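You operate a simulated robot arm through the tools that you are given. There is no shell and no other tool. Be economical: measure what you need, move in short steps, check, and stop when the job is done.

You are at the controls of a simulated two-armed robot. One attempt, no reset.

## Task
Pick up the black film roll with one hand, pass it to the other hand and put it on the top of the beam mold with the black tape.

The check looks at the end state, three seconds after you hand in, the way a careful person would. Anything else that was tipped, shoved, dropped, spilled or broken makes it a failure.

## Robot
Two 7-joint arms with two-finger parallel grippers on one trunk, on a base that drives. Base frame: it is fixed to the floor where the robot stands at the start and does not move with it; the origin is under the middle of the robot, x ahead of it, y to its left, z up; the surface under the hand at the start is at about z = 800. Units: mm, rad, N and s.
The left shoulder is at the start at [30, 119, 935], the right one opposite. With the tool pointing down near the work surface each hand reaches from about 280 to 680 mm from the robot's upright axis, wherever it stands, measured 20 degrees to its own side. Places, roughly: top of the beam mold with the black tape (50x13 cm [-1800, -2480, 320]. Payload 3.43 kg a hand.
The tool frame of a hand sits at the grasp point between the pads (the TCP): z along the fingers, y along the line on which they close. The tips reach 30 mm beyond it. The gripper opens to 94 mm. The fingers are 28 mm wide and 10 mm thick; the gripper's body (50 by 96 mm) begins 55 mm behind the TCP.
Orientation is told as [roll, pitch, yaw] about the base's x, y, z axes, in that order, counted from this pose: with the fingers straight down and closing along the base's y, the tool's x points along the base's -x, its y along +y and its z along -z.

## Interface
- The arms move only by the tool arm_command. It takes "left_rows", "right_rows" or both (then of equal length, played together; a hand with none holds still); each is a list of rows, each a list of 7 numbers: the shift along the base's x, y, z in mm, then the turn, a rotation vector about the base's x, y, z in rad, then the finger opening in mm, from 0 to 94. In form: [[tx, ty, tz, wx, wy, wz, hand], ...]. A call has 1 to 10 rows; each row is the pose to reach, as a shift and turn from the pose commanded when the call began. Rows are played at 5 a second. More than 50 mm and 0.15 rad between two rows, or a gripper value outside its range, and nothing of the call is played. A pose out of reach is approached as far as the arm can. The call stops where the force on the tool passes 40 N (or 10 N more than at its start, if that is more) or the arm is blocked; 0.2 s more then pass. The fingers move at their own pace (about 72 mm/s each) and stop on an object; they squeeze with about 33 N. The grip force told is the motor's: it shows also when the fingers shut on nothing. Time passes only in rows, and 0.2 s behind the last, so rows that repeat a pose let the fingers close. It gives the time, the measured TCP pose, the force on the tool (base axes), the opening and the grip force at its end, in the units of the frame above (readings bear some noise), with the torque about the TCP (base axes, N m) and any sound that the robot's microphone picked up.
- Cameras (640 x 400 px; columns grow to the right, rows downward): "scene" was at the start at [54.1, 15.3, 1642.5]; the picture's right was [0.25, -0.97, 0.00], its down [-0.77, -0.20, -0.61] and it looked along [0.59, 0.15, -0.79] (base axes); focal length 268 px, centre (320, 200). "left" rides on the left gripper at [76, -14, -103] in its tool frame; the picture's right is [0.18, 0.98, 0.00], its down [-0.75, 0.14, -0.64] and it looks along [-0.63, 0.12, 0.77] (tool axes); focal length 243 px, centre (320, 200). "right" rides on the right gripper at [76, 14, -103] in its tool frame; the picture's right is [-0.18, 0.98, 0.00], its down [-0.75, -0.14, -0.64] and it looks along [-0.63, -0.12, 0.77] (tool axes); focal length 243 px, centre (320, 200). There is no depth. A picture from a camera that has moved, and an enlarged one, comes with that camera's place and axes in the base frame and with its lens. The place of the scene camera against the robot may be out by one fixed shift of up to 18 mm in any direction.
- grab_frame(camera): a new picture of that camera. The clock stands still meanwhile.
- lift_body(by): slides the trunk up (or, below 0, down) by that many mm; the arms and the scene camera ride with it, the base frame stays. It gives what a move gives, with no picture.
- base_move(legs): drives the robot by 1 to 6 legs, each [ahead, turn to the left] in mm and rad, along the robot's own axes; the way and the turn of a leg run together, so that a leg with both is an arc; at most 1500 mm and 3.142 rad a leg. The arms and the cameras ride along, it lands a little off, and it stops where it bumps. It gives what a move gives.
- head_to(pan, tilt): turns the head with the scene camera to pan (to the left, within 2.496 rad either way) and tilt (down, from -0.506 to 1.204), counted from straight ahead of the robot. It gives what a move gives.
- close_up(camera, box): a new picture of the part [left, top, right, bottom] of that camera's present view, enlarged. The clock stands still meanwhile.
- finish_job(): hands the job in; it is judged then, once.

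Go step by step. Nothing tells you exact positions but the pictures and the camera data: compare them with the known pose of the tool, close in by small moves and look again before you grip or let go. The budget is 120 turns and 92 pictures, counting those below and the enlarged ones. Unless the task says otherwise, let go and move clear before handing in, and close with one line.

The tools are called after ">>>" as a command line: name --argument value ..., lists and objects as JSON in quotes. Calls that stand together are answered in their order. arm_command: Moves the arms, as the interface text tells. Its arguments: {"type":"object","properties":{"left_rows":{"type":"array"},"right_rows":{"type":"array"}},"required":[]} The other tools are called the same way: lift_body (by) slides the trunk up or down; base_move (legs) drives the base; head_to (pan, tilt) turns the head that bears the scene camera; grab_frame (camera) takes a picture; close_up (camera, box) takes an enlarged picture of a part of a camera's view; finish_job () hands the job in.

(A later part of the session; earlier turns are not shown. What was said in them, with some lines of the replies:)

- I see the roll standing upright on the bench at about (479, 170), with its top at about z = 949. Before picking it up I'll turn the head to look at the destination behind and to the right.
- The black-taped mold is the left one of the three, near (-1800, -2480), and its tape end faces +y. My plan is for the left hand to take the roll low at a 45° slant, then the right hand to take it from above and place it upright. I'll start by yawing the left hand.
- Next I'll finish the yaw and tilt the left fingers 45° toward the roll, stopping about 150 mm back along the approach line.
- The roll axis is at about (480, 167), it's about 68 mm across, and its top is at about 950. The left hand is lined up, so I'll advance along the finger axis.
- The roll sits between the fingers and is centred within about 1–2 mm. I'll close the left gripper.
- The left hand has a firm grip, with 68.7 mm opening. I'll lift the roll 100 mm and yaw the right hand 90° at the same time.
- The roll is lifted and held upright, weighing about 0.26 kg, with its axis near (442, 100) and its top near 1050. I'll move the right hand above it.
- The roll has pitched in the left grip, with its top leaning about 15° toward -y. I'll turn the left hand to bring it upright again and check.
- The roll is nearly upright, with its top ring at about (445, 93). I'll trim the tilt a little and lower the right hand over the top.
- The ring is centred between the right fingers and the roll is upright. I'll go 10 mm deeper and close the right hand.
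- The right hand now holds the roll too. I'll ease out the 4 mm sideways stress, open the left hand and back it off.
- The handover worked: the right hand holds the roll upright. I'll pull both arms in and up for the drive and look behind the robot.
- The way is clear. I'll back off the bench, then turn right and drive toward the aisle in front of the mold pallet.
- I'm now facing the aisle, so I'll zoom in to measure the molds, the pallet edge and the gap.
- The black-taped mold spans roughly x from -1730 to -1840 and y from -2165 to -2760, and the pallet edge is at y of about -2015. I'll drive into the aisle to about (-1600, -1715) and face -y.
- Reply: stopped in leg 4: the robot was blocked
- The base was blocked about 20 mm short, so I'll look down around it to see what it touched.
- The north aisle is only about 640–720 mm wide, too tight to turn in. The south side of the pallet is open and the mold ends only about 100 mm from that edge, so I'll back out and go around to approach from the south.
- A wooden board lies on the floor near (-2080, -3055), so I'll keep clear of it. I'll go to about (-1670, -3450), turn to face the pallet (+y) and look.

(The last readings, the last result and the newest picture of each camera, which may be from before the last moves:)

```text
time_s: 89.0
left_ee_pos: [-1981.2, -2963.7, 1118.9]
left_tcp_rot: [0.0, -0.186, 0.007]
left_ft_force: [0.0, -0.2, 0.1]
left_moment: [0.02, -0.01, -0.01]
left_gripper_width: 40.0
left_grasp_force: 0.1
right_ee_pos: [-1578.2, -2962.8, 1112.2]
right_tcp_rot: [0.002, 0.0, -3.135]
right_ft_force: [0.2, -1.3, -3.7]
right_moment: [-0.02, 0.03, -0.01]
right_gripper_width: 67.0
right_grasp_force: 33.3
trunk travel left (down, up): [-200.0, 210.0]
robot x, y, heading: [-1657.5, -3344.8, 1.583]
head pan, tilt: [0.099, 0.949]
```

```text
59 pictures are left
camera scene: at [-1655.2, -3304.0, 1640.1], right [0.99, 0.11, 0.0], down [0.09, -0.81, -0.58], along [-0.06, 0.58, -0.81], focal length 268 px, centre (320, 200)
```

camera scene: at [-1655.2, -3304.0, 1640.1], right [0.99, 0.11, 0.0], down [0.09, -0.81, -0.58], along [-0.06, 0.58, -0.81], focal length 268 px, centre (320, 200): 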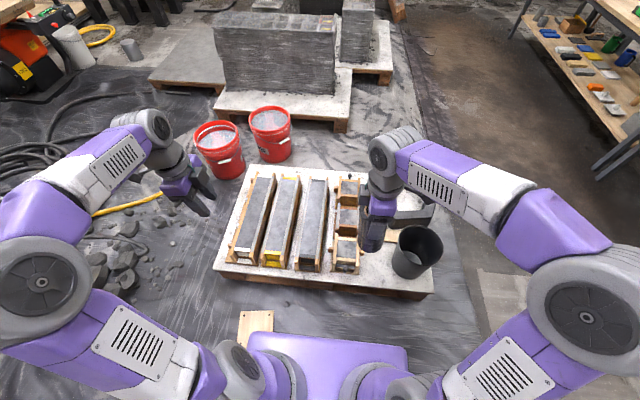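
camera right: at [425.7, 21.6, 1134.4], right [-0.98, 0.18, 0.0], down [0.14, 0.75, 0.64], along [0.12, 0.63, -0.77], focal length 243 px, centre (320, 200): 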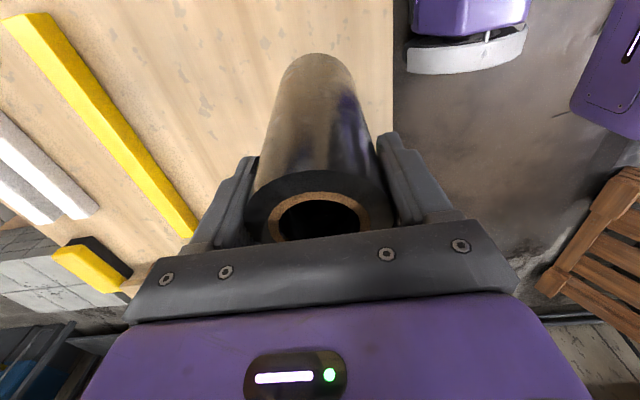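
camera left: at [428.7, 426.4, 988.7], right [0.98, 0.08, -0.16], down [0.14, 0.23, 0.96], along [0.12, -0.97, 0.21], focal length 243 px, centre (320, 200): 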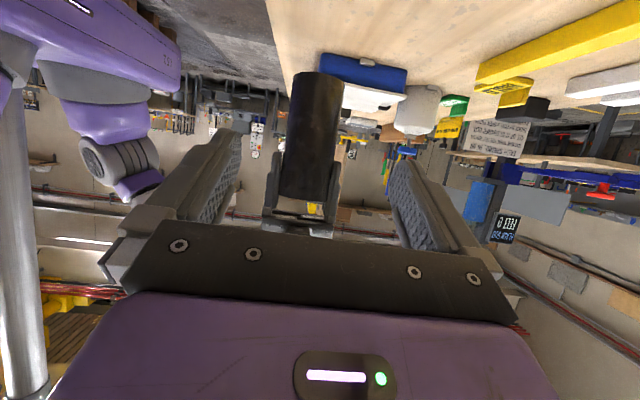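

>>> close_up --camera "scene" --box '[200, 160, 440, 310]'

```text
2.67 times, centred on (320, 235) of scene
camera zoom: at [-1655.2, -3304.0, 1640.1], right [0.99, 0.11, 0.0], down [0.09, -0.81, -0.58], along [-0.06, 0.58, -0.81], focal length 715 px, centre (320, 107)
```

zoom: 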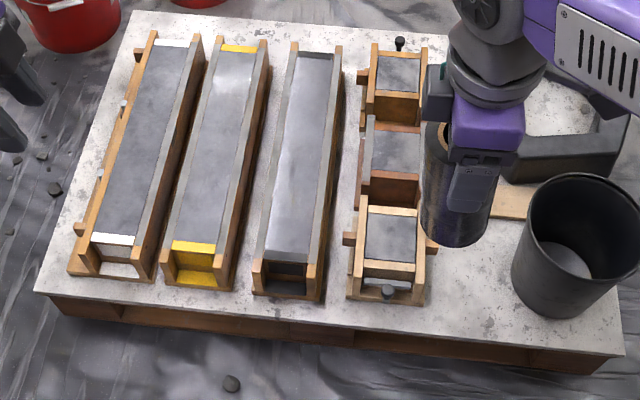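

The third mold from the left has the black tape, with its concrete strip centred near x = -1776. The board on the floor is close to my front-left corner, so I'll sidestep about 80 mm east with a back-and-turn, then move up.

>>> base_move --legs '[[-120, 0], [0, 0.4], [-210, 0], [0, -0.4], [340, 0]]'

>>> head_to --pan 0.5 --tilt 1.2

>>> grab_frame --camera "scene"

```text
time_s: 95.7
left_ee_pos: [-1897.7, -2936.5, 1117.8]
left_tcp_rot: [0.0, -0.186, 0.003]
left_ft_force: [0.4, -1.3, -0.4]
left_moment: [-0.04, 0.0, 0.0]
left_gripper_width: 40.1
left_grasp_force: 0.0
right_ee_pos: [-1494.5, -2934.2, 1112.5]
right_tcp_rot: [0.0, 0.001, -3.135]
right_ft_force: [0.5, -0.7, -3.8]
right_moment: [-0.03, 0.0, -0.01]
right_gripper_width: 67.0
right_grasp_force: 32.9
trunk travel left (down, up): [-200.0, 210.0]
robot x, y, heading: [-1578.1, -3313.4, 1.582]
head pan, tilt: [0.099, 0.949]
```

```text
time_s: 96.6
left_ee_pos: [-1898.5, -2937.1, 1119.2]
left_tcp_rot: [-0.002, -0.185, 0.004]
left_ft_force: [-1.1, -0.5, 0.2]
left_moment: [-0.01, 0.03, 0.02]
left_gripper_width: 39.9
left_grasp_force: 0.0
right_ee_pos: [-1495.9, -2934.9, 1113.2]
right_tcp_rot: [0.002, 0.0, -3.137]
right_ft_force: [0.1, -0.6, -3.3]
right_moment: [0.01, 0.01, -0.02]
right_gripper_width: 66.9
right_grasp_force: 33.5
trunk travel left (down, up): [-200.0, 210.0]
robot x, y, heading: [-1574.2, -3315.1, 1.584]
head pan, tilt: [0.499, 1.201]
```

```text
57 pictures are left
camera scene: at [-1592.4, -3300.4, 1623.9], right [0.87, 0.49, 0.0], down [0.45, -0.81, -0.36], along [-0.18, 0.32, -0.93], focal length 268 px, centre (320, 200)
```

scene: 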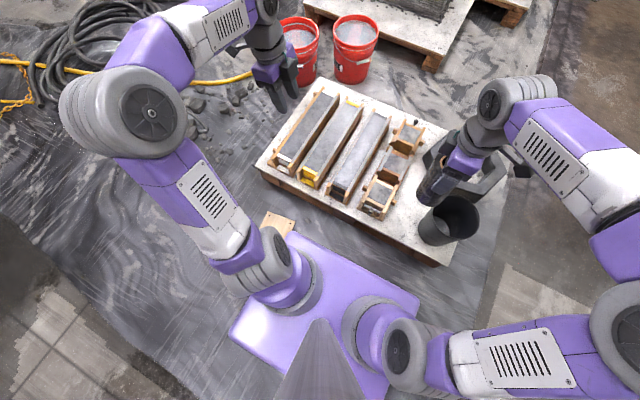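

The base's front-left corner is about 50 mm clear of the board. I'll move ahead 130 mm.

>>> base_move --legs '[[130, 0]]'

>>> head_to --pan 0.2 --tilt 1.05

>>> grab_frame --camera "scene"

>>> close_up --camera "right" --box '[0, 0, 640, 400]'

```text
time_s: 97.9
left_ee_pos: [-1898.5, -2807.0, 1119.3]
left_tcp_rot: [0.001, -0.185, 0.005]
left_ft_force: [0.2, 0.8, 0.2]
left_moment: [-0.01, 0.02, -0.03]
left_gripper_width: 40.1
left_grasp_force: 0.1
right_ee_pos: [-1496.3, -2806.5, 1112.3]
right_tcp_rot: [0.001, 0.0, -3.135]
right_ft_force: [0.3, 1.1, -3.6]
right_moment: [0.0, 0.0, -0.01]
right_gripper_width: 66.8
right_grasp_force: 33.0
trunk travel left (down, up): [-200.0, 210.0]
robot x, y, heading: [-1578.0, -3189.7, 1.586]
head pan, tilt: [0.499, 1.201]
```

```text
time_s: 98.7
left_ee_pos: [-1899.4, -2808.5, 1119.4]
left_tcp_rot: [0.002, -0.186, 0.003]
left_ft_force: [-0.6, 0.0, 0.5]
left_moment: [0.02, 0.0, 0.0]
left_gripper_width: 40.0
left_grasp_force: 0.1
right_ee_pos: [-1496.7, -2808.3, 1114.0]
right_tcp_rot: [0.002, -0.001, -3.137]
right_ft_force: [-1.0, -0.6, -2.9]
right_moment: [0.0, -0.02, 0.0]
right_gripper_width: 66.9
right_grasp_force: 33.2
trunk travel left (down, up): [-200.0, 210.0]
robot x, y, heading: [-1578.2, -3189.1, 1.582]
head pan, tilt: [0.201, 1.051]
```

```text
56 pictures are left
camera scene: at [-1580.5, -3156.2, 1633.0], right [0.98, 0.21, 0.0], down [0.18, -0.85, -0.5], along [-0.1, 0.49, -0.87], focal length 268 px, centre (320, 200)
```

scene: 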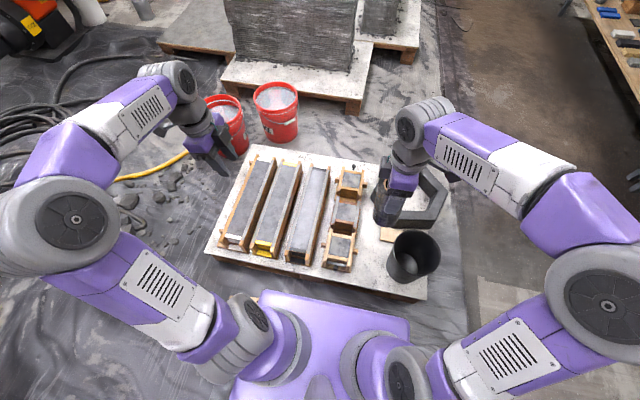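

```text
1.00 times, centred on (320, 200) of right (not enlarged: the box is as wide or as high as the picture)
camera zoom: at [-1421.3, -2821.7, 1214.6], right [-0.18, -0.98, 0.0], down [-0.75, 0.14, 0.64], along [-0.63, 0.11, -0.77], focal length 243 px, centre (320, 200)
```

zoom: 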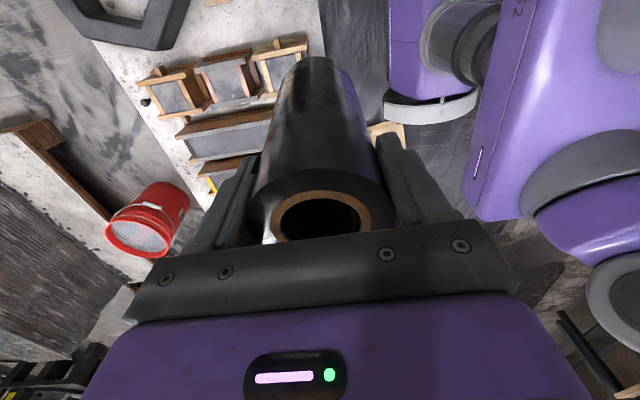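

I'll move the right hand over the mold at height, and shift the left hand outward to make room.

>>> arm_command --right_rows '[[-35, 20, 0, 0, 0, 0, 50], [-70, 42, 0, 0, 0, 0, 50], [-105, 64, 0, 0, 0, 0, 50], [-140, 85, 0, 0, 0, 0, 50], [-175, 106, 0, 0, 0, 0, 50], [-210, 128, 0, 0, 0, 0, 50], [-245, 149, 0, 0, 0, 0, 50], [-280, 170, 0, 0, 0, 0, 50]]' --left_rows '[[-15, -5, 5, 0, 0, 0, 40], [-30, -10, 10, 0, 0, 0, 40], [-45, -15, 15, 0, 0, 0, 40], [-60, -20, 20, 0, 0, 0, 40], [-75, -25, 25, 0, 0, 0, 40], [-90, -30, 30, 0, 0, 0, 40], [-100, -35, 35, 0, 0, 0, 40], [-110, -40, 40, 0, 0, 0, 40]]'

>>> lift_body --by -200

>>> grab_frame --camera "scene"

>>> grab_frame --camera "right"

```text
time_s: 100.5
left_ee_pos: [-2013.0, -2848.2, 1157.9]
left_tcp_rot: [0.0, -0.187, 0.003]
left_ft_force: [-0.9, 0.5, -1.2]
left_moment: [0.0, -0.07, 0.01]
left_gripper_width: 39.8
left_grasp_force: 0.1
right_ee_pos: [-1751.8, -2682.4, 1093.5]
right_tcp_rot: [0.002, 0.001, -3.136]
right_ft_force: [-0.9, 0.8, -1.8]
right_moment: [0.02, -0.02, 0.0]
right_gripper_width: 67.0
right_grasp_force: 32.7
right hand out of reach, approached as far as the arm can: row 7, 8
trunk travel left (down, up): [-200.0, 210.0]
robot x, y, heading: [-1577.0, -3185.6, 1.577]
head pan, tilt: [0.201, 1.051]
```

```text
time_s: 102.6
left_ee_pos: [-2010.2, -2847.6, 958.5]
left_tcp_rot: [0.001, -0.185, 0.004]
left_ft_force: [-0.4, -0.2, -0.4]
left_moment: [0.04, -0.02, 0.0]
left_gripper_width: 39.9
left_grasp_force: 0.0
right_ee_pos: [-1748.2, -2682.2, 893.5]
right_tcp_rot: [0.0, 0.001, -3.135]
right_ft_force: [0.3, -0.5, -3.6]
right_moment: [0.01, 0.0, 0.0]
right_gripper_width: 67.1
right_grasp_force: 33.0
trunk travel left (down, up): [0.0, 410.0]
robot x, y, heading: [-1577.0, -3190.2, 1.577]
head pan, tilt: [0.201, 1.051]
```

```text
54 pictures are left
camera scene: at [-1580.5, -3156.0, 1433.2], right [0.98, 0.21, 0.0], down [0.18, -0.85, -0.5], along [-0.1, 0.49, -0.87], focal length 268 px, centre (320, 200)
```

scene: 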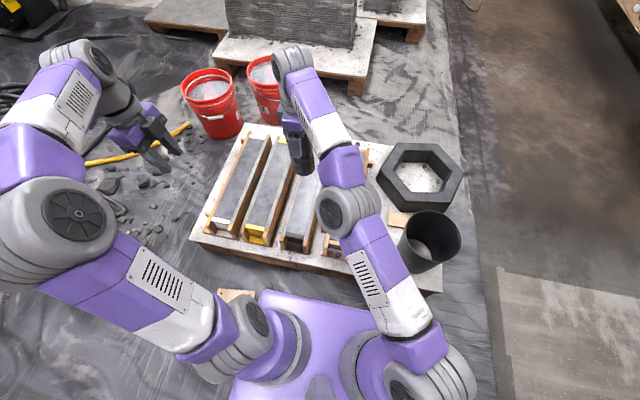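

```text
53 pictures are left
camera right: at [-1673.4, -2696.8, 995.8], right [-0.18, -0.98, 0.0], down [-0.75, 0.14, 0.64], along [-0.63, 0.11, -0.77], focal length 243 px, centre (320, 200)
```

right: 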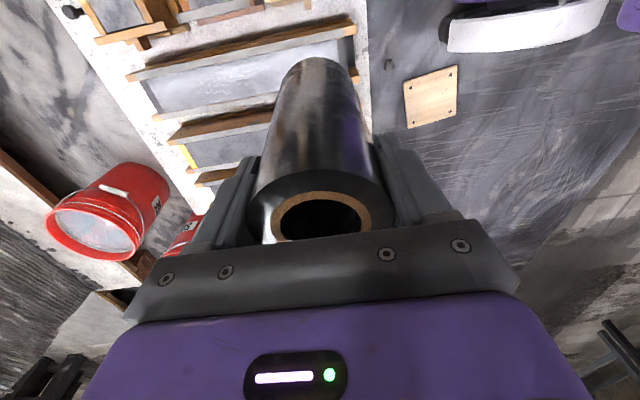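

From the hand camera the concrete strip spans x from -1758 to -1840, so its centre is about -1799, and its near end is about y = -2765. I'll lower the arm 160 mm and see where the hand settles.

>>> arm_command --right_rows '[[0, 0, -40, 0, 0, 0, 50], [0, 0, -80, 0, 0, 0, 50], [0, 0, -120, 0, 0, 0, 50], [0, 0, -160, 0, 0, 0, 50]]'

```text
time_s: 103.6
left_ee_pos: [-2009.5, -2848.0, 959.2]
left_tcp_rot: [0.002, -0.183, 0.006]
left_ft_force: [0.7, 0.1, 0.2]
left_moment: [-0.02, 0.0, 0.01]
left_gripper_width: 40.0
left_grasp_force: 0.1
right_ee_pos: [-1769.5, -2654.4, 734.4]
right_tcp_rot: [0.003, 0.0, -3.136]
right_ft_force: [-0.4, 0.5, -3.5]
right_moment: [0.02, 0.02, -0.01]
right_gripper_width: 66.9
right_grasp_force: 33.3
right hand out of reach, approached as far as the arm can: row 1, 2, 3, 4
trunk travel left (down, up): [0.0, 410.0]
robot x, y, heading: [-1581.4, -3190.0, 1.582]
head pan, tilt: [0.201, 1.051]
```

>>> arm_command --right_rows '[[-6, -20, -40, 0, 0, 0, 50], [-12, -35, -75, 0, 0, 0, 50], [-18, -45, -110, 0, 0, 0, 50], [-22, -52, -150, 0, 0, 0, 50], [-22, -52, -150, 0, 0, 0, 50]]'

>>> grab_frame --camera "right"

>>> grab_frame --camera "scene"

```text
time_s: 104.8
left_ee_pos: [-2010.1, -2848.3, 959.8]
left_tcp_rot: [0.0, -0.184, 0.006]
left_ft_force: [0.4, 0.4, 0.0]
left_moment: [-0.01, -0.03, 0.0]
left_gripper_width: 39.9
left_grasp_force: 0.0
right_ee_pos: [-1805.6, -2690.4, 582.3]
right_tcp_rot: [0.001, 0.0, -3.136]
right_ft_force: [0.0, 0.5, -3.6]
right_moment: [0.01, -0.01, -0.01]
right_gripper_width: 66.9
right_grasp_force: 33.2
right hand out of reach, approached as far as the arm can: row 1, 2, 3, 4, 5
trunk travel left (down, up): [0.0, 410.0]
robot x, y, heading: [-1579.5, -3188.9, 1.581]
head pan, tilt: [0.201, 1.051]
```

```text
52 pictures are left
camera right: at [-1730.4, -2705.0, 684.6], right [-0.18, -0.98, 0.0], down [-0.75, 0.14, 0.64], along [-0.63, 0.11, -0.77], focal length 243 px, centre (320, 200)
```

right: 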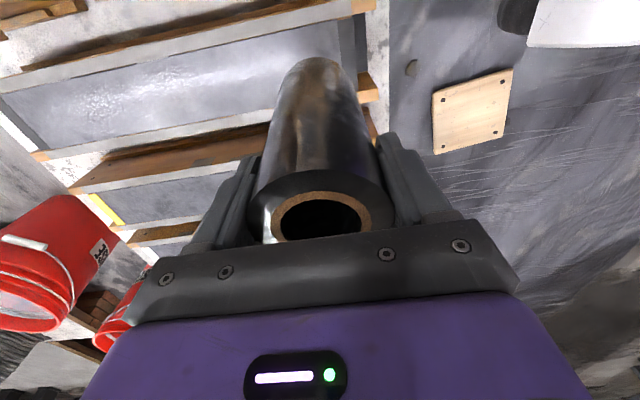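

```text
51 pictures are left
camera scene: at [-1580.6, -3155.9, 1433.1], right [0.98, 0.21, 0.0], down [0.18, -0.85, -0.5], along [-0.1, 0.49, -0.87], focal length 268 px, centre (320, 200)
```

scene: 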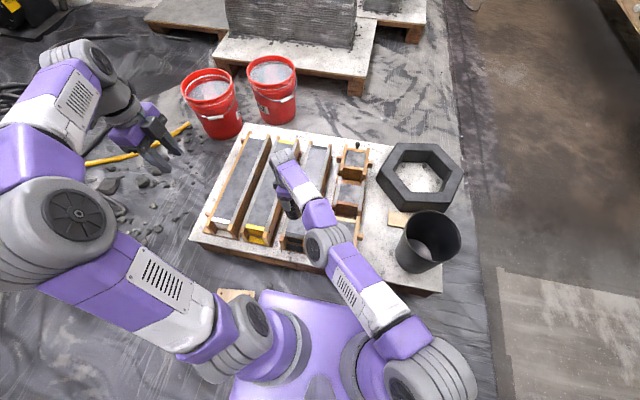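

The arm is near its reach limit, so I'll turn the base slightly left and creep ahead 50 mm to bring the target into comfortable reach.

>>> base_move --legs '[[0, 0.15], [50, 0]]'

>>> head_to --pan 0.15 --tilt 1.1

>>> grab_frame --camera "scene"

```text
time_s: 106.4
left_ee_pos: [-2063.6, -2866.9, 959.2]
left_tcp_rot: [-0.001, -0.184, 0.154]
left_ft_force: [0.2, 0.7, 0.8]
left_moment: [0.0, 0.0, 0.05]
left_gripper_width: 40.1
left_grasp_force: 0.1
right_ee_pos: [-1885.2, -2680.5, 582.5]
right_tcp_rot: [0.001, -0.001, -2.986]
right_ft_force: [-0.1, 0.1, -2.9]
right_moment: [-0.01, -0.01, -0.02]
right_gripper_width: 67.0
right_grasp_force: 32.9
trunk travel left (down, up): [0.0, 410.0]
robot x, y, heading: [-1591.0, -3138.1, 1.731]
head pan, tilt: [0.201, 1.051]
```

```text
time_s: 107.0
left_ee_pos: [-2063.7, -2866.2, 959.3]
left_tcp_rot: [0.001, -0.186, 0.154]
left_ft_force: [0.2, -0.6, 0.1]
left_moment: [-0.01, -0.01, 0.0]
left_gripper_width: 39.9
left_grasp_force: 0.1
right_ee_pos: [-1885.7, -2681.2, 582.0]
right_tcp_rot: [0.003, 0.0, -2.985]
right_ft_force: [-0.2, 0.2, -2.9]
right_moment: [0.01, -0.03, -0.02]
right_gripper_width: 66.7
right_grasp_force: 33.4
trunk travel left (down, up): [0.0, 410.0]
robot x, y, heading: [-1588.4, -3138.3, 1.727]
head pan, tilt: [0.15, 1.1]
```

```text
50 pictures are left
camera scene: at [-1589.5, -3111.4, 1429.9], right [0.95, 0.31, 0.0], down [0.27, -0.85, -0.45], along [-0.14, 0.43, -0.89], focal length 268 px, centre (320, 200)
```

scene: 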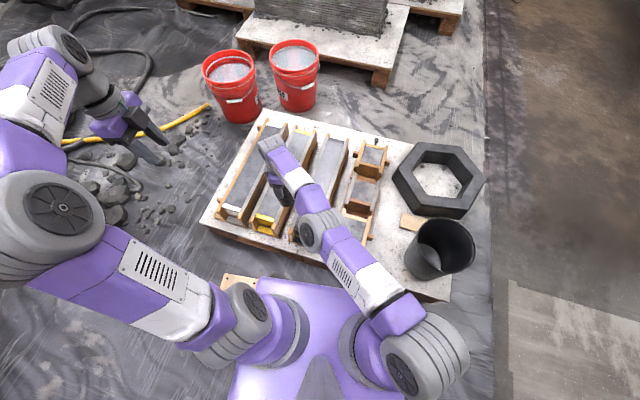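

>>> arm_command --right_rows '[[25, 3, -10, 0, 0, 0, 50], [50, 6, -20, 0, 0, 0, 50], [75, 9, -30, 0, 0, 0, 50], [84, 10, -40, 0, 0, 0, 50], [84, 10, -40, 0, 0, 0, 50]]'

>>> grab_frame --camera "right"

```text
time_s: 108.2
left_ee_pos: [-2064.6, -2867.7, 958.1]
left_tcp_rot: [0.0, -0.185, 0.154]
left_ft_force: [-0.2, 0.2, -0.4]
left_moment: [-0.02, 0.01, -0.01]
left_gripper_width: 40.2
left_grasp_force: 0.1
right_ee_pos: [-1833.5, -2642.7, 533.3]
right_tcp_rot: [0.003, 0.003, -2.987]
right_ft_force: [1.0, -0.4, -2.6]
right_moment: [-0.02, 0.01, -0.02]
right_gripper_width: 67.1
right_grasp_force: 33.2
right hand out of reach, approached as far as the arm can: row 1, 2, 3, 4, 5
trunk travel left (down, up): [0.0, 410.0]
robot x, y, heading: [-1587.9, -3140.9, 1.732]
head pan, tilt: [0.15, 1.1]
```

```text
49 pictures are left
camera right: at [-1757.9, -2645.3, 634.6], right [-0.03, -1.0, 0.0], down [-0.77, 0.02, 0.64], along [-0.64, 0.02, -0.77], focal length 243 px, centre (320, 200)
```

right: 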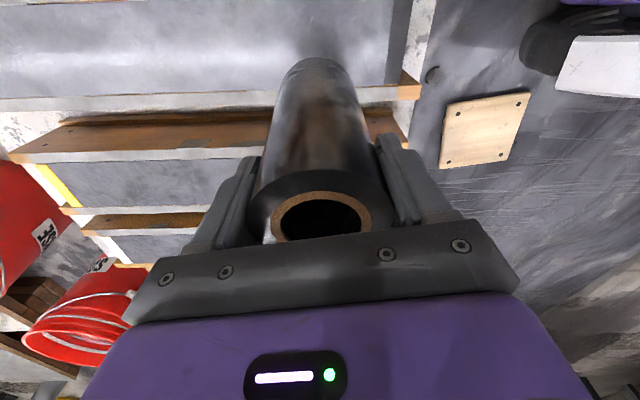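

The hand stops short of the command, probably at a wrist limit from the 90° yaw while reaching across. I'll relax the yaw by about 0.6 rad and see whether the pose comes into reach.

>>> arm_command --right_rows '[[0, 0, 0, 0, 0, -0.15, 50], [0, 0, 0, 0, 0, -0.3, 50], [0, 0, 0, 0, 0, -0.45, 50], [0, 0, 0, 0, 0, -0.6, 50], [0, 0, 0, 0, 0, -0.6, 50]]'

```text
time_s: 109.4
left_ee_pos: [-2063.3, -2866.9, 958.8]
left_tcp_rot: [0.0, -0.184, 0.155]
left_ft_force: [-0.8, -1.0, -0.1]
left_moment: [0.0, 0.0, -0.02]
left_gripper_width: 39.9
left_grasp_force: 0.1
right_ee_pos: [-1834.5, -2642.7, 533.0]
right_tcp_rot: [0.001, 0.001, 2.694]
right_ft_force: [0.0, 0.1, -3.4]
right_moment: [-0.02, 0.0, 0.02]
right_gripper_width: 66.8
right_grasp_force: 32.9
trunk travel left (down, up): [0.0, 410.0]
robot x, y, heading: [-1587.8, -3136.2, 1.727]
head pan, tilt: [0.15, 1.1]
```

That pose is now in reach. I'll move to (-1799, -2672) and lower to z = 500.

>>> arm_command --right_rows '[[12, -10, 0, 0, 0, 0, 50], [24, -20, -10, 0, 0, 0, 50], [35, -29, -22, 0, 0, 0, 50], [35, -29, -33, 0, 0, 0, 50], [35, -29, -33, 0, 0, 0, 50]]'

>>> grab_frame --camera "right"

>>> close_up --camera "scene" --box '[200, 120, 440, 270]'

>>> grab_frame --camera "left"

```text
time_s: 110.6
left_ee_pos: [-2063.4, -2868.0, 959.5]
left_tcp_rot: [0.0, -0.184, 0.155]
left_ft_force: [-0.3, 0.1, 0.0]
left_moment: [0.01, -0.04, 0.01]
left_gripper_width: 40.0
left_grasp_force: 0.0
right_ee_pos: [-1821.9, -2646.8, 490.9]
right_tcp_rot: [0.002, 0.002, 2.698]
right_ft_force: [0.0, 1.1, -3.9]
right_moment: [-0.03, -0.02, 0.01]
right_gripper_width: 66.8
right_grasp_force: 32.3
right hand out of reach, approached as far as the arm can: row 1, 2, 3, 4, 5
trunk travel left (down, up): [0.0, 410.0]
robot x, y, heading: [-1586.4, -3139.8, 1.732]
head pan, tilt: [0.15, 1.1]
```

```text
48 pictures are left
camera right: at [-1760.3, -2692.8, 592.9], right [-0.59, -0.81, 0.0], down [-0.62, 0.45, 0.64], along [-0.52, 0.38, -0.77], focal length 243 px, centre (320, 200)
```

right: 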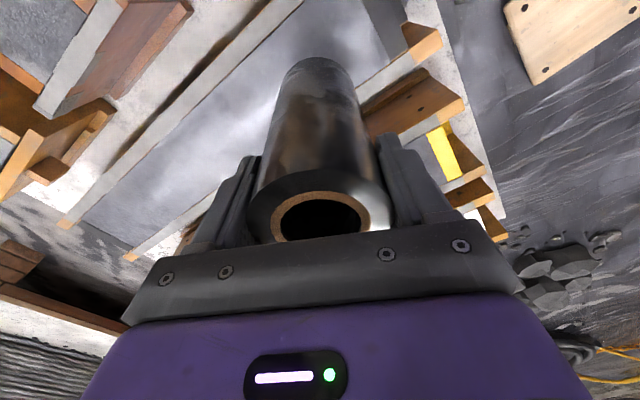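

```text
2.67 times, centred on (320, 195) of scene
camera zoom: at [-1589.4, -3111.4, 1429.9], right [0.95, 0.31, 0.0], down [0.27, -0.85, -0.45], along [-0.14, 0.43, -0.89], focal length 715 px, centre (320, 213)
```

zoom: 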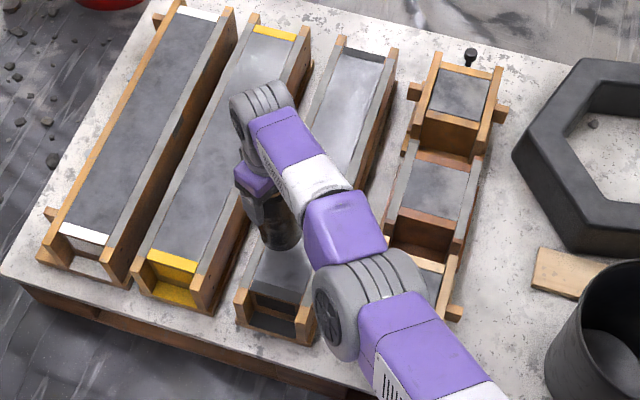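

```text
46 pictures are left
camera left: at [-2153.2, -2897.1, 1046.9], right [-0.33, 0.94, -0.03], down [0.59, 0.23, 0.77], along [0.73, 0.23, -0.64], focal length 243 px, centre (320, 200)
```

left: 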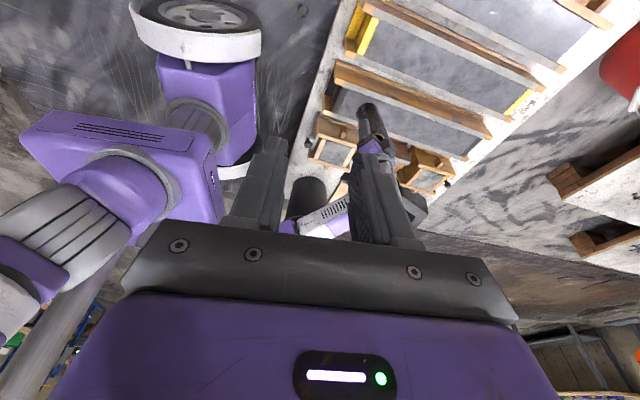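

The limit seems to be on the near side, since the arm settles further out than I command. I'll target further along the mold, at y of about -2595.

>>> arm_command --right_rows '[[0, 25, 0, 0, 0, 0, 50], [0, 50, 0, 0, 0, 0, 50], [0, 77, 0, 0, 0, 0, 50], [0, 77, 0, 0, 0, 0, 50]]'

>>> grab_frame --camera "right"

```text
time_s: 111.6
left_ee_pos: [-2064.8, -2867.5, 958.1]
left_tcp_rot: [-0.001, -0.185, 0.154]
left_ft_force: [0.2, 0.5, 0.6]
left_moment: [-0.03, -0.01, -0.05]
left_gripper_width: 40.0
left_grasp_force: 0.1
right_ee_pos: [-1791.3, -2608.7, 506.0]
right_tcp_rot: [0.002, 0.0, 2.699]
right_ft_force: [0.8, 0.1, -2.6]
right_moment: [0.02, 0.0, 0.0]
right_gripper_width: 66.7
right_grasp_force: 33.4
right hand out of reach, approached as far as the arm can: row 1, 2, 3, 4
trunk travel left (down, up): [0.0, 410.0]
robot x, y, heading: [-1585.6, -3142.3, 1.733]
head pan, tilt: [0.15, 1.1]
```

```text
45 pictures are left
camera right: at [-1728.5, -2655.7, 608.1], right [-0.59, -0.81, 0.0], down [-0.62, 0.45, 0.64], along [-0.52, 0.38, -0.77], focal length 243 px, centre (320, 200)
```

right: 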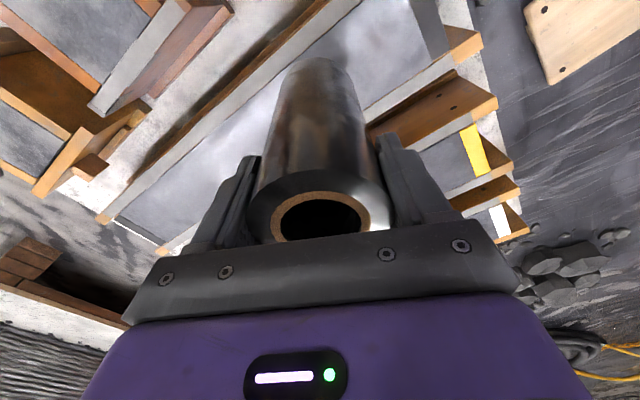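

I'll try the middle of the reachable band, at y of about -2620 and z = 480.

>>> arm_command --right_rows '[[0, -10, -5, 0, 0, 0, 50], [0, -25, -12, 0, 0, 0, 50], [0, -25, -20, 0, 0, 0, 50], [0, -25, -20, 0, 0, 0, 50]]'

```text
time_s: 112.6
left_ee_pos: [-2064.0, -2867.0, 959.5]
left_tcp_rot: [-0.001, -0.184, 0.155]
left_ft_force: [-0.2, 0.2, -1.1]
left_moment: [0.0, 0.03, 0.01]
left_gripper_width: 40.2
left_grasp_force: 0.1
right_ee_pos: [-1790.6, -2634.1, 488.3]
right_tcp_rot: [0.001, 0.0, 2.696]
right_ft_force: [0.9, -0.5, -3.2]
right_moment: [0.03, -0.02, 0.01]
right_gripper_width: 66.9
right_grasp_force: 32.5
right hand out of reach, approached as far as the arm can: row 1
trunk travel left (down, up): [0.0, 410.0]
robot x, y, heading: [-1587.8, -3140.2, 1.731]
head pan, tilt: [0.15, 1.1]
```

Commands turn out to be rebased to the reached pose, and this pose is within reach. I'll check alignment against the concrete strip.

>>> grab_frame --camera "right"

>>> close_up --camera "scene" --box '[240, 130, 400, 230]'

```text
44 pictures are left
camera right: at [-1729.1, -2680.6, 588.6], right [-0.59, -0.81, 0.0], down [-0.62, 0.45, 0.64], along [-0.52, 0.38, -0.77], focal length 243 px, centre (320, 200)
```

right: 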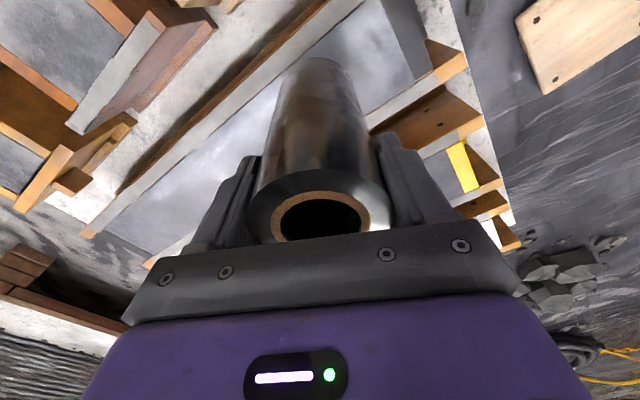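

```text
4.00 times, centred on (320, 180) of scene
camera zoom: at [-1589.4, -3111.4, 1429.9], right [0.95, 0.31, 0.0], down [0.27, -0.85, -0.45], along [-0.14, 0.43, -0.89], focal length 1072 px, centre (320, 280)
```

zoom: 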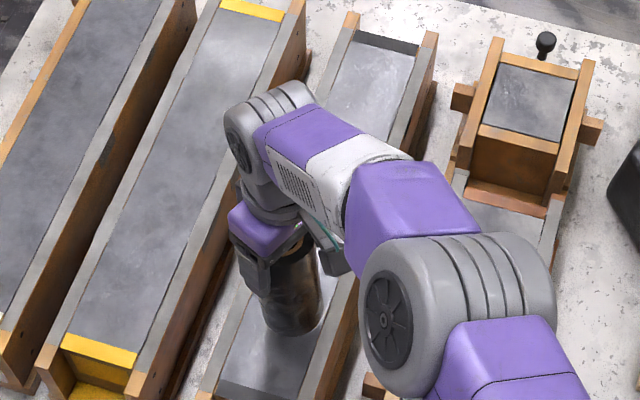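

The strip centre is at x = -1798 and the hand is at -1790.6, and the roll leans about 2.5° toward the camera. I'll correct both and lower to just above contact.

>>> arm_command --right_rows '[[-4, 0, 0, 0.013, 0.018, 0, 50], [-8, 0, -8, 0.027, 0.036, 0, 50], [-8, 0, -16, 0.027, 0.036, 0, 50], [-8, 0, -24, 0.027, 0.036, 0, 50], [-8, 0, -24, 0.027, 0.036, 0, 50]]'

>>> grab_frame --camera "right"

>>> close_up --camera "scene" --box '[240, 130, 400, 230]'

```text
time_s: 113.8
left_ee_pos: [-2063.0, -2867.5, 959.0]
left_tcp_rot: [0.0, -0.186, 0.153]
left_ft_force: [-0.2, 1.1, 0.2]
left_moment: [-0.03, -0.01, 0.0]
left_gripper_width: 40.1
left_grasp_force: 0.0
right_ee_pos: [-1799.3, -2635.1, 463.1]
right_tcp_rot: [-0.006, -0.043, 2.699]
right_ft_force: [-0.1, -0.2, -3.4]
right_moment: [-0.01, 0.01, 0.0]
right_gripper_width: 67.0
right_grasp_force: 32.9
trunk travel left (down, up): [0.0, 410.0]
robot x, y, heading: [-1587.2, -3140.8, 1.734]
head pan, tilt: [0.15, 1.1]
```

```text
42 pictures are left
camera right: at [-1733.6, -2684.1, 560.8], right [-0.59, -0.81, 0.0], down [-0.6, 0.43, 0.68], along [-0.55, 0.4, -0.74], focal length 243 px, centre (320, 200)
```

right: 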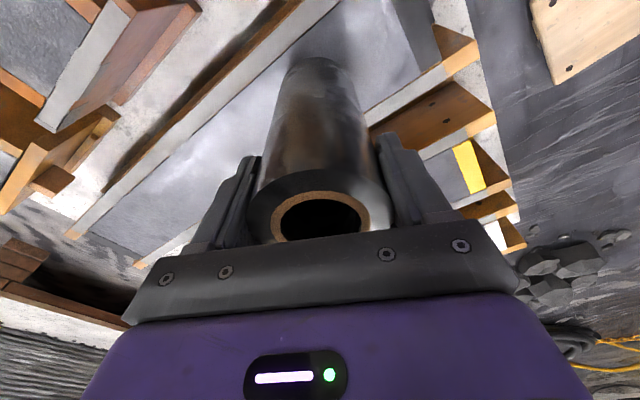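

```text
4.00 times, centred on (320, 180) of scene
camera zoom: at [-1589.4, -3111.4, 1429.9], right [0.95, 0.31, 0.0], down [0.27, -0.85, -0.45], along [-0.14, 0.43, -0.89], focal length 1072 px, centre (320, 280)
```

zoom: 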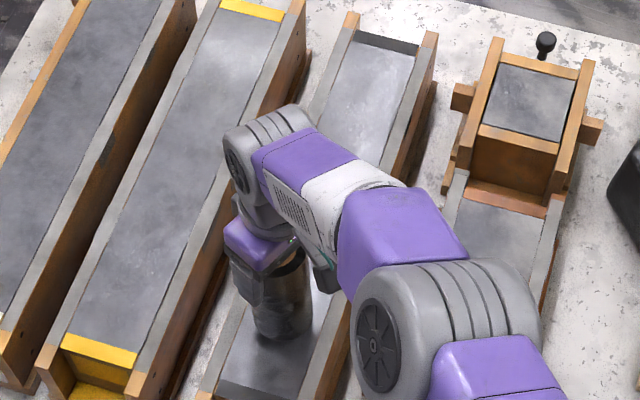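

The roll is upright and centred, with its bottom at about z = 335. I'll lower it gently in small steps and watch the force.

>>> arm_command --right_rows '[[0, 0, -3, 0, 0, 0, 50], [0, 0, -6, 0, 0, 0, 50], [0, 0, -9, 0, 0, 0, 50], [0, 0, -9, 0, 0, 0, 50]]'

```text
time_s: 114.8
left_ee_pos: [-2063.9, -2866.3, 959.1]
left_tcp_rot: [-0.001, -0.187, 0.154]
left_ft_force: [0.4, -1.0, 0.7]
left_moment: [0.0, -0.02, 0.0]
left_gripper_width: 39.9
left_grasp_force: 0.1
right_ee_pos: [-1798.5, -2635.4, 453.9]
right_tcp_rot: [-0.008, -0.043, 2.697]
right_ft_force: [0.2, 0.4, -3.7]
right_moment: [-0.01, 0.01, -0.04]
right_gripper_width: 66.8
right_grasp_force: 32.8
trunk travel left (down, up): [0.0, 410.0]
robot x, y, heading: [-1586.6, -3137.2, 1.737]
head pan, tilt: [0.15, 1.1]
```

>>> arm_command --right_rows '[[0, 0, -2, 0, 0, 0, 50], [0, 0, -4, 0, 0, 0, 50], [0, 0, -6, 0, 0, 0, 50], [0, 0, -6, 0, 0, 0, 50]]'

```text
time_s: 115.8
left_ee_pos: [-2064.4, -2867.3, 958.9]
left_tcp_rot: [-0.001, -0.186, 0.153]
left_ft_force: [-0.2, 0.1, -0.2]
left_moment: [-0.01, -0.01, -0.01]
left_gripper_width: 40.0
left_grasp_force: 0.1
right_ee_pos: [-1798.0, -2635.5, 447.6]
right_tcp_rot: [-0.007, -0.043, 2.698]
right_ft_force: [-0.5, -0.9, -3.6]
right_moment: [-0.01, 0.01, 0.01]
right_gripper_width: 67.0
right_grasp_force: 33.3
trunk travel left (down, up): [0.0, 410.0]
robot x, y, heading: [-1587.2, -3138.9, 1.73]
head pan, tilt: [0.15, 1.1]
```

There's no contact yet at TCP z = 447.6, so I'll keep lowering in small steps.

>>> arm_command --right_rows '[[0, 0, -2, 0, 0, 0, 50], [0, 0, -4, 0, 0, 0, 50], [0, 0, -4, 0, 0, 0, 50]]'

>>> arm_command --right_rows '[[0, 0, -1.5, 0, 0, 0, 50], [0, 0, -3, 0, 0, 0, 50], [0, 0, -3, 0, 0, 0, 50]]'

>>> grab_frame --camera "right"

```text
time_s: 116.6
left_ee_pos: [-2062.8, -2866.3, 960.3]
left_tcp_rot: [0.0, -0.185, 0.152]
left_ft_force: [0.8, 0.4, -0.4]
left_moment: [0.01, 0.0, 0.0]
left_gripper_width: 40.0
left_grasp_force: 0.3
right_ee_pos: [-1799.7, -2635.2, 444.0]
right_tcp_rot: [-0.006, -0.043, 2.698]
right_ft_force: [1.4, 0.1, -3.8]
right_moment: [0.0, 0.03, -0.02]
right_gripper_width: 67.0
right_grasp_force: 33.2
trunk travel left (down, up): [0.0, 410.0]
robot x, y, heading: [-1589.3, -3139.8, 1.73]
head pan, tilt: [0.15, 1.1]
```

```text
time_s: 117.4
left_ee_pos: [-2063.4, -2866.7, 958.5]
left_tcp_rot: [0.001, -0.185, 0.154]
left_ft_force: [0.1, 0.7, 0.4]
left_moment: [-0.04, 0.0, -0.01]
left_gripper_width: 39.8
left_grasp_force: 0.0
right_ee_pos: [-1797.7, -2634.7, 440.7]
right_tcp_rot: [-0.007, -0.044, 2.698]
right_ft_force: [-0.5, -0.3, -3.7]
right_moment: [-0.01, 0.02, -0.02]
right_gripper_width: 66.6
right_grasp_force: 33.1
trunk travel left (down, up): [0.0, 410.0]
robot x, y, heading: [-1588.6, -3137.0, 1.731]
head pan, tilt: [0.15, 1.1]
```

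```text
40 pictures are left
camera right: at [-1733.6, -2683.8, 539.2], right [-0.59, -0.81, 0.0], down [-0.6, 0.43, 0.68], along [-0.55, 0.4, -0.74], focal length 243 px, centre (320, 200)
```

right: 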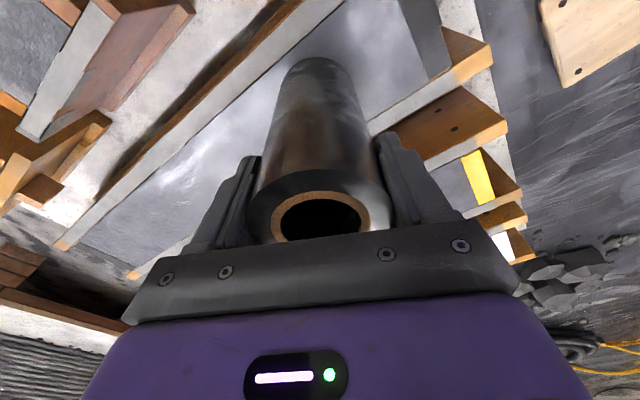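

>>> arm_command --right_rows '[[0, 0, -1.5, 0, 0, 0, 50], [0, 0, -3, 0, 0, 0, 50], [0, 0, -3, 0, 0, 0, 50]]'

>>> arm_command --right_rows '[[0, 0, -1.5, 0, 0, 0, 50], [0, 0, -3, 0, 0, 0, 50], [0, 0, -3, 0, 0, 0, 50]]'

>>> close_up --camera "right" --box '[220, 30, 420, 155]'

```text
time_s: 118.2
left_ee_pos: [-2063.5, -2869.2, 961.0]
left_tcp_rot: [0.003, -0.183, 0.153]
left_ft_force: [-0.7, -0.8, 0.4]
left_moment: [0.01, 0.0, -0.01]
left_gripper_width: 39.7
left_grasp_force: 0.1
right_ee_pos: [-1798.6, -2634.8, 440.3]
right_tcp_rot: [-0.009, -0.049, 2.698]
right_ft_force: [1.1, -1.6, 14.0]
right_moment: [-0.24, 0.48, 0.05]
right_gripper_width: 67.1
right_grasp_force: 32.9
trunk travel left (down, up): [0.0, 410.0]
robot x, y, heading: [-1588.7, -3140.3, 1.733]
head pan, tilt: [0.15, 1.1]
```

```text
time_s: 119.0
left_ee_pos: [-2063.6, -2868.1, 959.8]
left_tcp_rot: [0.003, -0.184, 0.154]
left_ft_force: [0.6, -0.1, 0.7]
left_moment: [0.04, 0.01, -0.03]
left_gripper_width: 39.9
left_grasp_force: 0.0
right_ee_pos: [-1797.8, -2635.1, 438.4]
right_tcp_rot: [-0.01, -0.049, 2.698]
right_ft_force: [2.2, -0.2, 25.3]
right_moment: [0.1, 0.63, 0.0]
right_gripper_width: 66.8
right_grasp_force: 32.7
trunk travel left (down, up): [0.0, 410.0]
robot x, y, heading: [-1585.1, -3134.5, 1.729]
head pan, tilt: [0.15, 1.1]
```

```text
3.20 times, centred on (320, 92) of right
camera zoom: at [-1731.7, -2685.0, 536.4], right [-0.59, -0.81, 0.0], down [-0.59, 0.43, 0.68], along [-0.55, 0.4, -0.73], focal length 776 px, centre (320, 544)
```

zoom: 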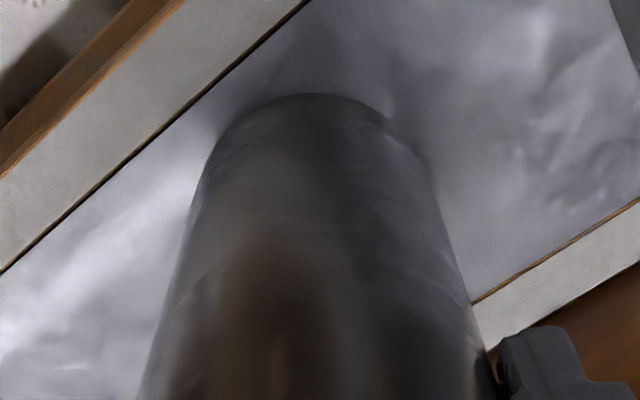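

The roll rests on the concrete between the side walls with a 25 N push. I'll ease the load off and open slowly.

>>> arm_command --right_rows '[[0, 0, 2, 0, 0, 0, 50], [0, 0, 4, 0, 0, 0, 50], [0, 0, 4, 0, 0, 0, 50]]'

```text
time_s: 119.8
left_ee_pos: [-2064.7, -2867.7, 960.5]
left_tcp_rot: [0.002, -0.184, 0.154]
left_ft_force: [-0.5, 0.0, 0.6]
left_moment: [0.01, -0.01, 0.02]
left_gripper_width: 39.8
left_grasp_force: 0.1
right_ee_pos: [-1798.0, -2634.8, 438.7]
right_tcp_rot: [-0.007, -0.044, 2.698]
right_ft_force: [1.3, 4.1, 6.3]
right_moment: [0.43, 0.17, -0.15]
right_gripper_width: 66.9
right_grasp_force: 33.0
trunk travel left (down, up): [0.0, 410.0]
robot x, y, heading: [-1586.7, -3139.7, 1.734]
head pan, tilt: [0.15, 1.1]
```

>>> arm_command --right_rows '[[0, 0, 0, 0, 0, 0, 68], [0, 0, 0, 0, 0, 0, 72], [0, 0, 0, 0, 0, 0, 78], [0, 0, 0, 0, 0, 0, 86], [0, 0, 0, 0, 0, 0, 94], [0, 0, 0, 0, 0, 0, 94]]'

>>> grab_frame --camera "right"

```text
time_s: 121.2
left_ee_pos: [-2064.7, -2866.8, 959.7]
left_tcp_rot: [0.0, -0.185, 0.154]
left_ft_force: [-0.2, 0.4, 0.4]
left_moment: [0.0, 0.0, 0.0]
left_gripper_width: 39.7
left_grasp_force: 0.0
right_ee_pos: [-1798.2, -2635.4, 438.6]
right_tcp_rot: [-0.007, -0.044, 2.699]
right_ft_force: [0.4, 0.5, -0.5]
right_moment: [-0.01, -0.02, 0.01]
right_gripper_width: 94.0
right_grasp_force: 0.1
trunk travel left (down, up): [0.0, 410.0]
robot x, y, heading: [-1585.6, -3137.8, 1.729]
head pan, tilt: [0.15, 1.1]
```

```text
38 pictures are left
camera right: at [-1733.2, -2684.1, 537.6], right [-0.59, -0.81, 0.0], down [-0.6, 0.43, 0.68], along [-0.55, 0.4, -0.74], focal length 243 px, centre (320, 200)
```

right: 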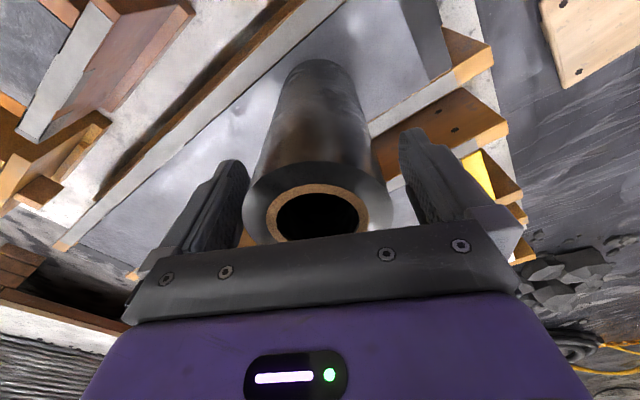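

The roll is released and standing. I'll raise the trunk straight up to clear it.

>>> lift_body --by 200

>>> grab_frame --camera "right"

>>> grab_frame --camera "scene"

```text
time_s: 123.4
left_ee_pos: [-2063.5, -2866.3, 1159.5]
left_tcp_rot: [-0.001, -0.184, 0.154]
left_ft_force: [0.2, 0.1, 0.2]
left_moment: [-0.02, 0.01, 0.02]
left_gripper_width: 40.0
left_grasp_force: 0.1
right_ee_pos: [-1798.7, -2635.6, 640.4]
right_tcp_rot: [-0.008, -0.045, 2.697]
right_ft_force: [0.1, 0.0, 0.1]
right_moment: [-0.03, 0.02, 0.01]
right_gripper_width: 94.1
right_grasp_force: 0.0
trunk travel left (down, up): [-200.0, 210.0]
robot x, y, heading: [-1585.1, -3140.6, 1.734]
head pan, tilt: [0.15, 1.1]
```

```text
37 pictures are left
camera right: at [-1733.1, -2684.2, 737.3], right [-0.59, -0.81, 0.0], down [-0.6, 0.43, 0.68], along [-0.55, 0.4, -0.74], focal length 243 px, centre (320, 200)
```

right: 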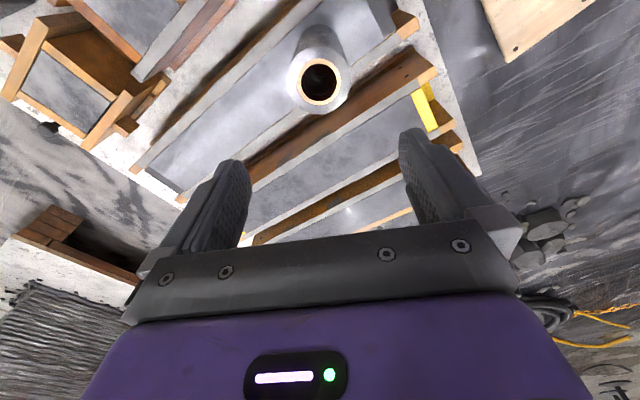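

```text
36 pictures are left
camera scene: at [-1589.4, -3111.6, 1629.8], right [0.95, 0.31, 0.0], down [0.27, -0.85, -0.45], along [-0.14, 0.43, -0.89], focal length 268 px, centre (320, 200)
```

scene: 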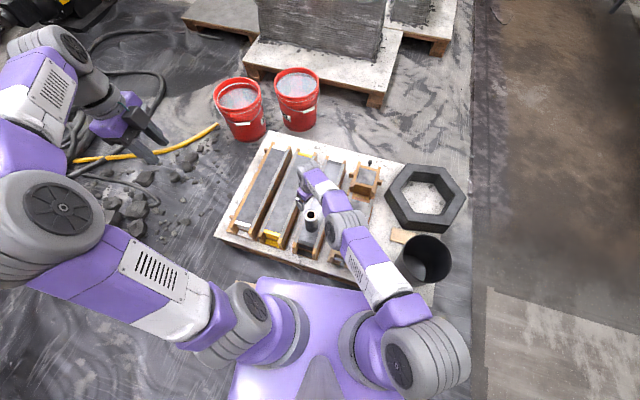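

The roll stands upright on the black-taped mold. I'll raise the trunk and back the base off a bit, then check once more.

>>> lift_body --by 200

>>> base_move --legs '[[-300, 0]]'

>>> close_up --camera "scene" --box '[200, 80, 480, 255]'

```text
time_s: 125.6
left_ee_pos: [-2063.3, -2867.7, 1358.9]
left_tcp_rot: [-0.001, -0.184, 0.153]
left_ft_force: [0.5, 0.7, 0.1]
left_moment: [0.01, -0.04, -0.02]
left_gripper_width: 39.9
left_grasp_force: 0.0
right_ee_pos: [-1797.9, -2635.6, 838.9]
right_tcp_rot: [-0.006, -0.044, 2.698]
right_ft_force: [0.1, 0.4, 0.2]
right_moment: [0.02, 0.01, -0.03]
right_gripper_width: 93.9
right_grasp_force: 0.2
trunk travel left (down, up): [-400.0, 10.0]
robot x, y, heading: [-1586.2, -3140.0, 1.733]
head pan, tilt: [0.15, 1.1]
```

```text
time_s: 127.6
left_ee_pos: [-2015.9, -3160.1, 1359.8]
left_tcp_rot: [-0.001, -0.185, 0.152]
left_ft_force: [-0.6, 0.4, -0.4]
left_moment: [-0.01, 0.02, 0.0]
left_gripper_width: 40.2
left_grasp_force: 0.0
right_ee_pos: [-1750.1, -2928.7, 839.7]
right_tcp_rot: [-0.007, -0.042, 2.695]
right_ft_force: [0.9, -0.4, -0.4]
right_moment: [0.02, 0.02, -0.03]
right_gripper_width: 94.1
right_grasp_force: 0.1
trunk travel left (down, up): [-400.0, 10.0]
robot x, y, heading: [-1538.0, -3435.5, 1.728]
head pan, tilt: [0.15, 1.1]
```

```text
2.29 times, centred on (340, 168) of scene
camera zoom: at [-1542.0, -3405.9, 1829.9], right [0.95, 0.3, 0.0], down [0.27, -0.85, -0.45], along [-0.14, 0.43, -0.89], focal length 613 px, centre (274, 274)
```

zoom: 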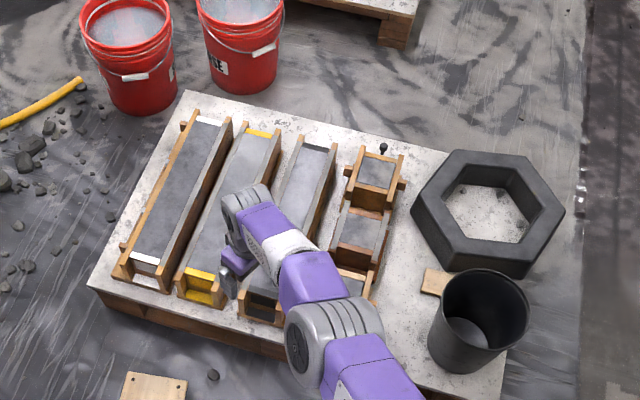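

The scene shows the neighbours undisturbed, but the arm hides the roll. I'll check with the hand camera.

>>> grab_frame --camera "right"

>>> grab_frame --camera "left"

```text
34 pictures are left
camera right: at [-1684.8, -2977.9, 937.6], right [-0.59, -0.81, 0.0], down [-0.59, 0.44, 0.68], along [-0.55, 0.4, -0.74], focal length 243 px, centre (320, 200)
```

right: 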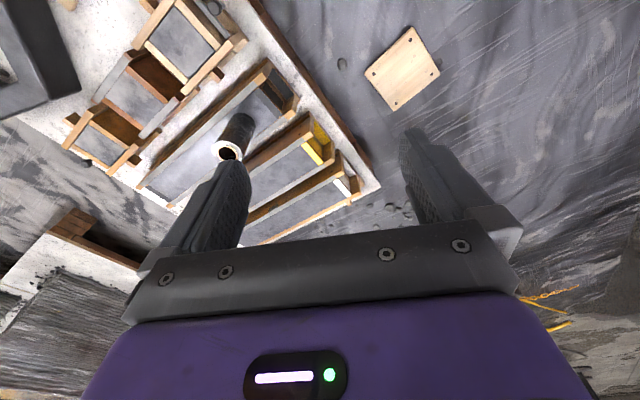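

```text
33 pictures are left
camera left: at [-2105.3, -3190.0, 1446.9], right [-0.33, 0.94, -0.03], down [0.59, 0.23, 0.77], along [0.73, 0.23, -0.64], focal length 243 px, centre (320, 200)
```

left: 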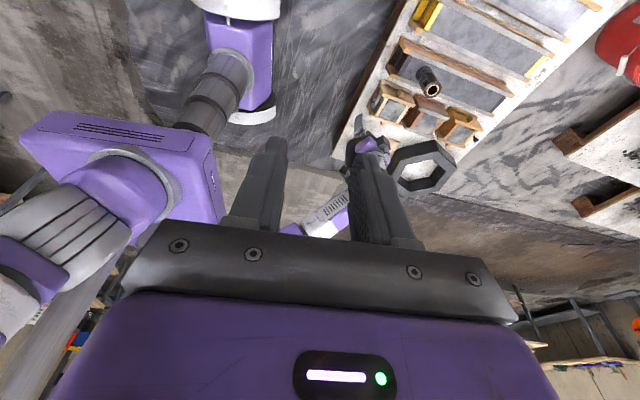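

The roll stands upright on the black-taped mold, both hands are clear and nothing else has been disturbed, so I'm handing in.

>>> finish_job

```text
The job is handed in.
```

The left hand picked up the black film roll and passed it to the right hand. The right hand set it upright on top of the beam mold with the black tape, and the job is handed in. On the way the base bumped something, probably a pallet edge, in the aisle on the near side of the mold pallet and stopped. Nothing looked moved or tipped in the pictures afterwards.
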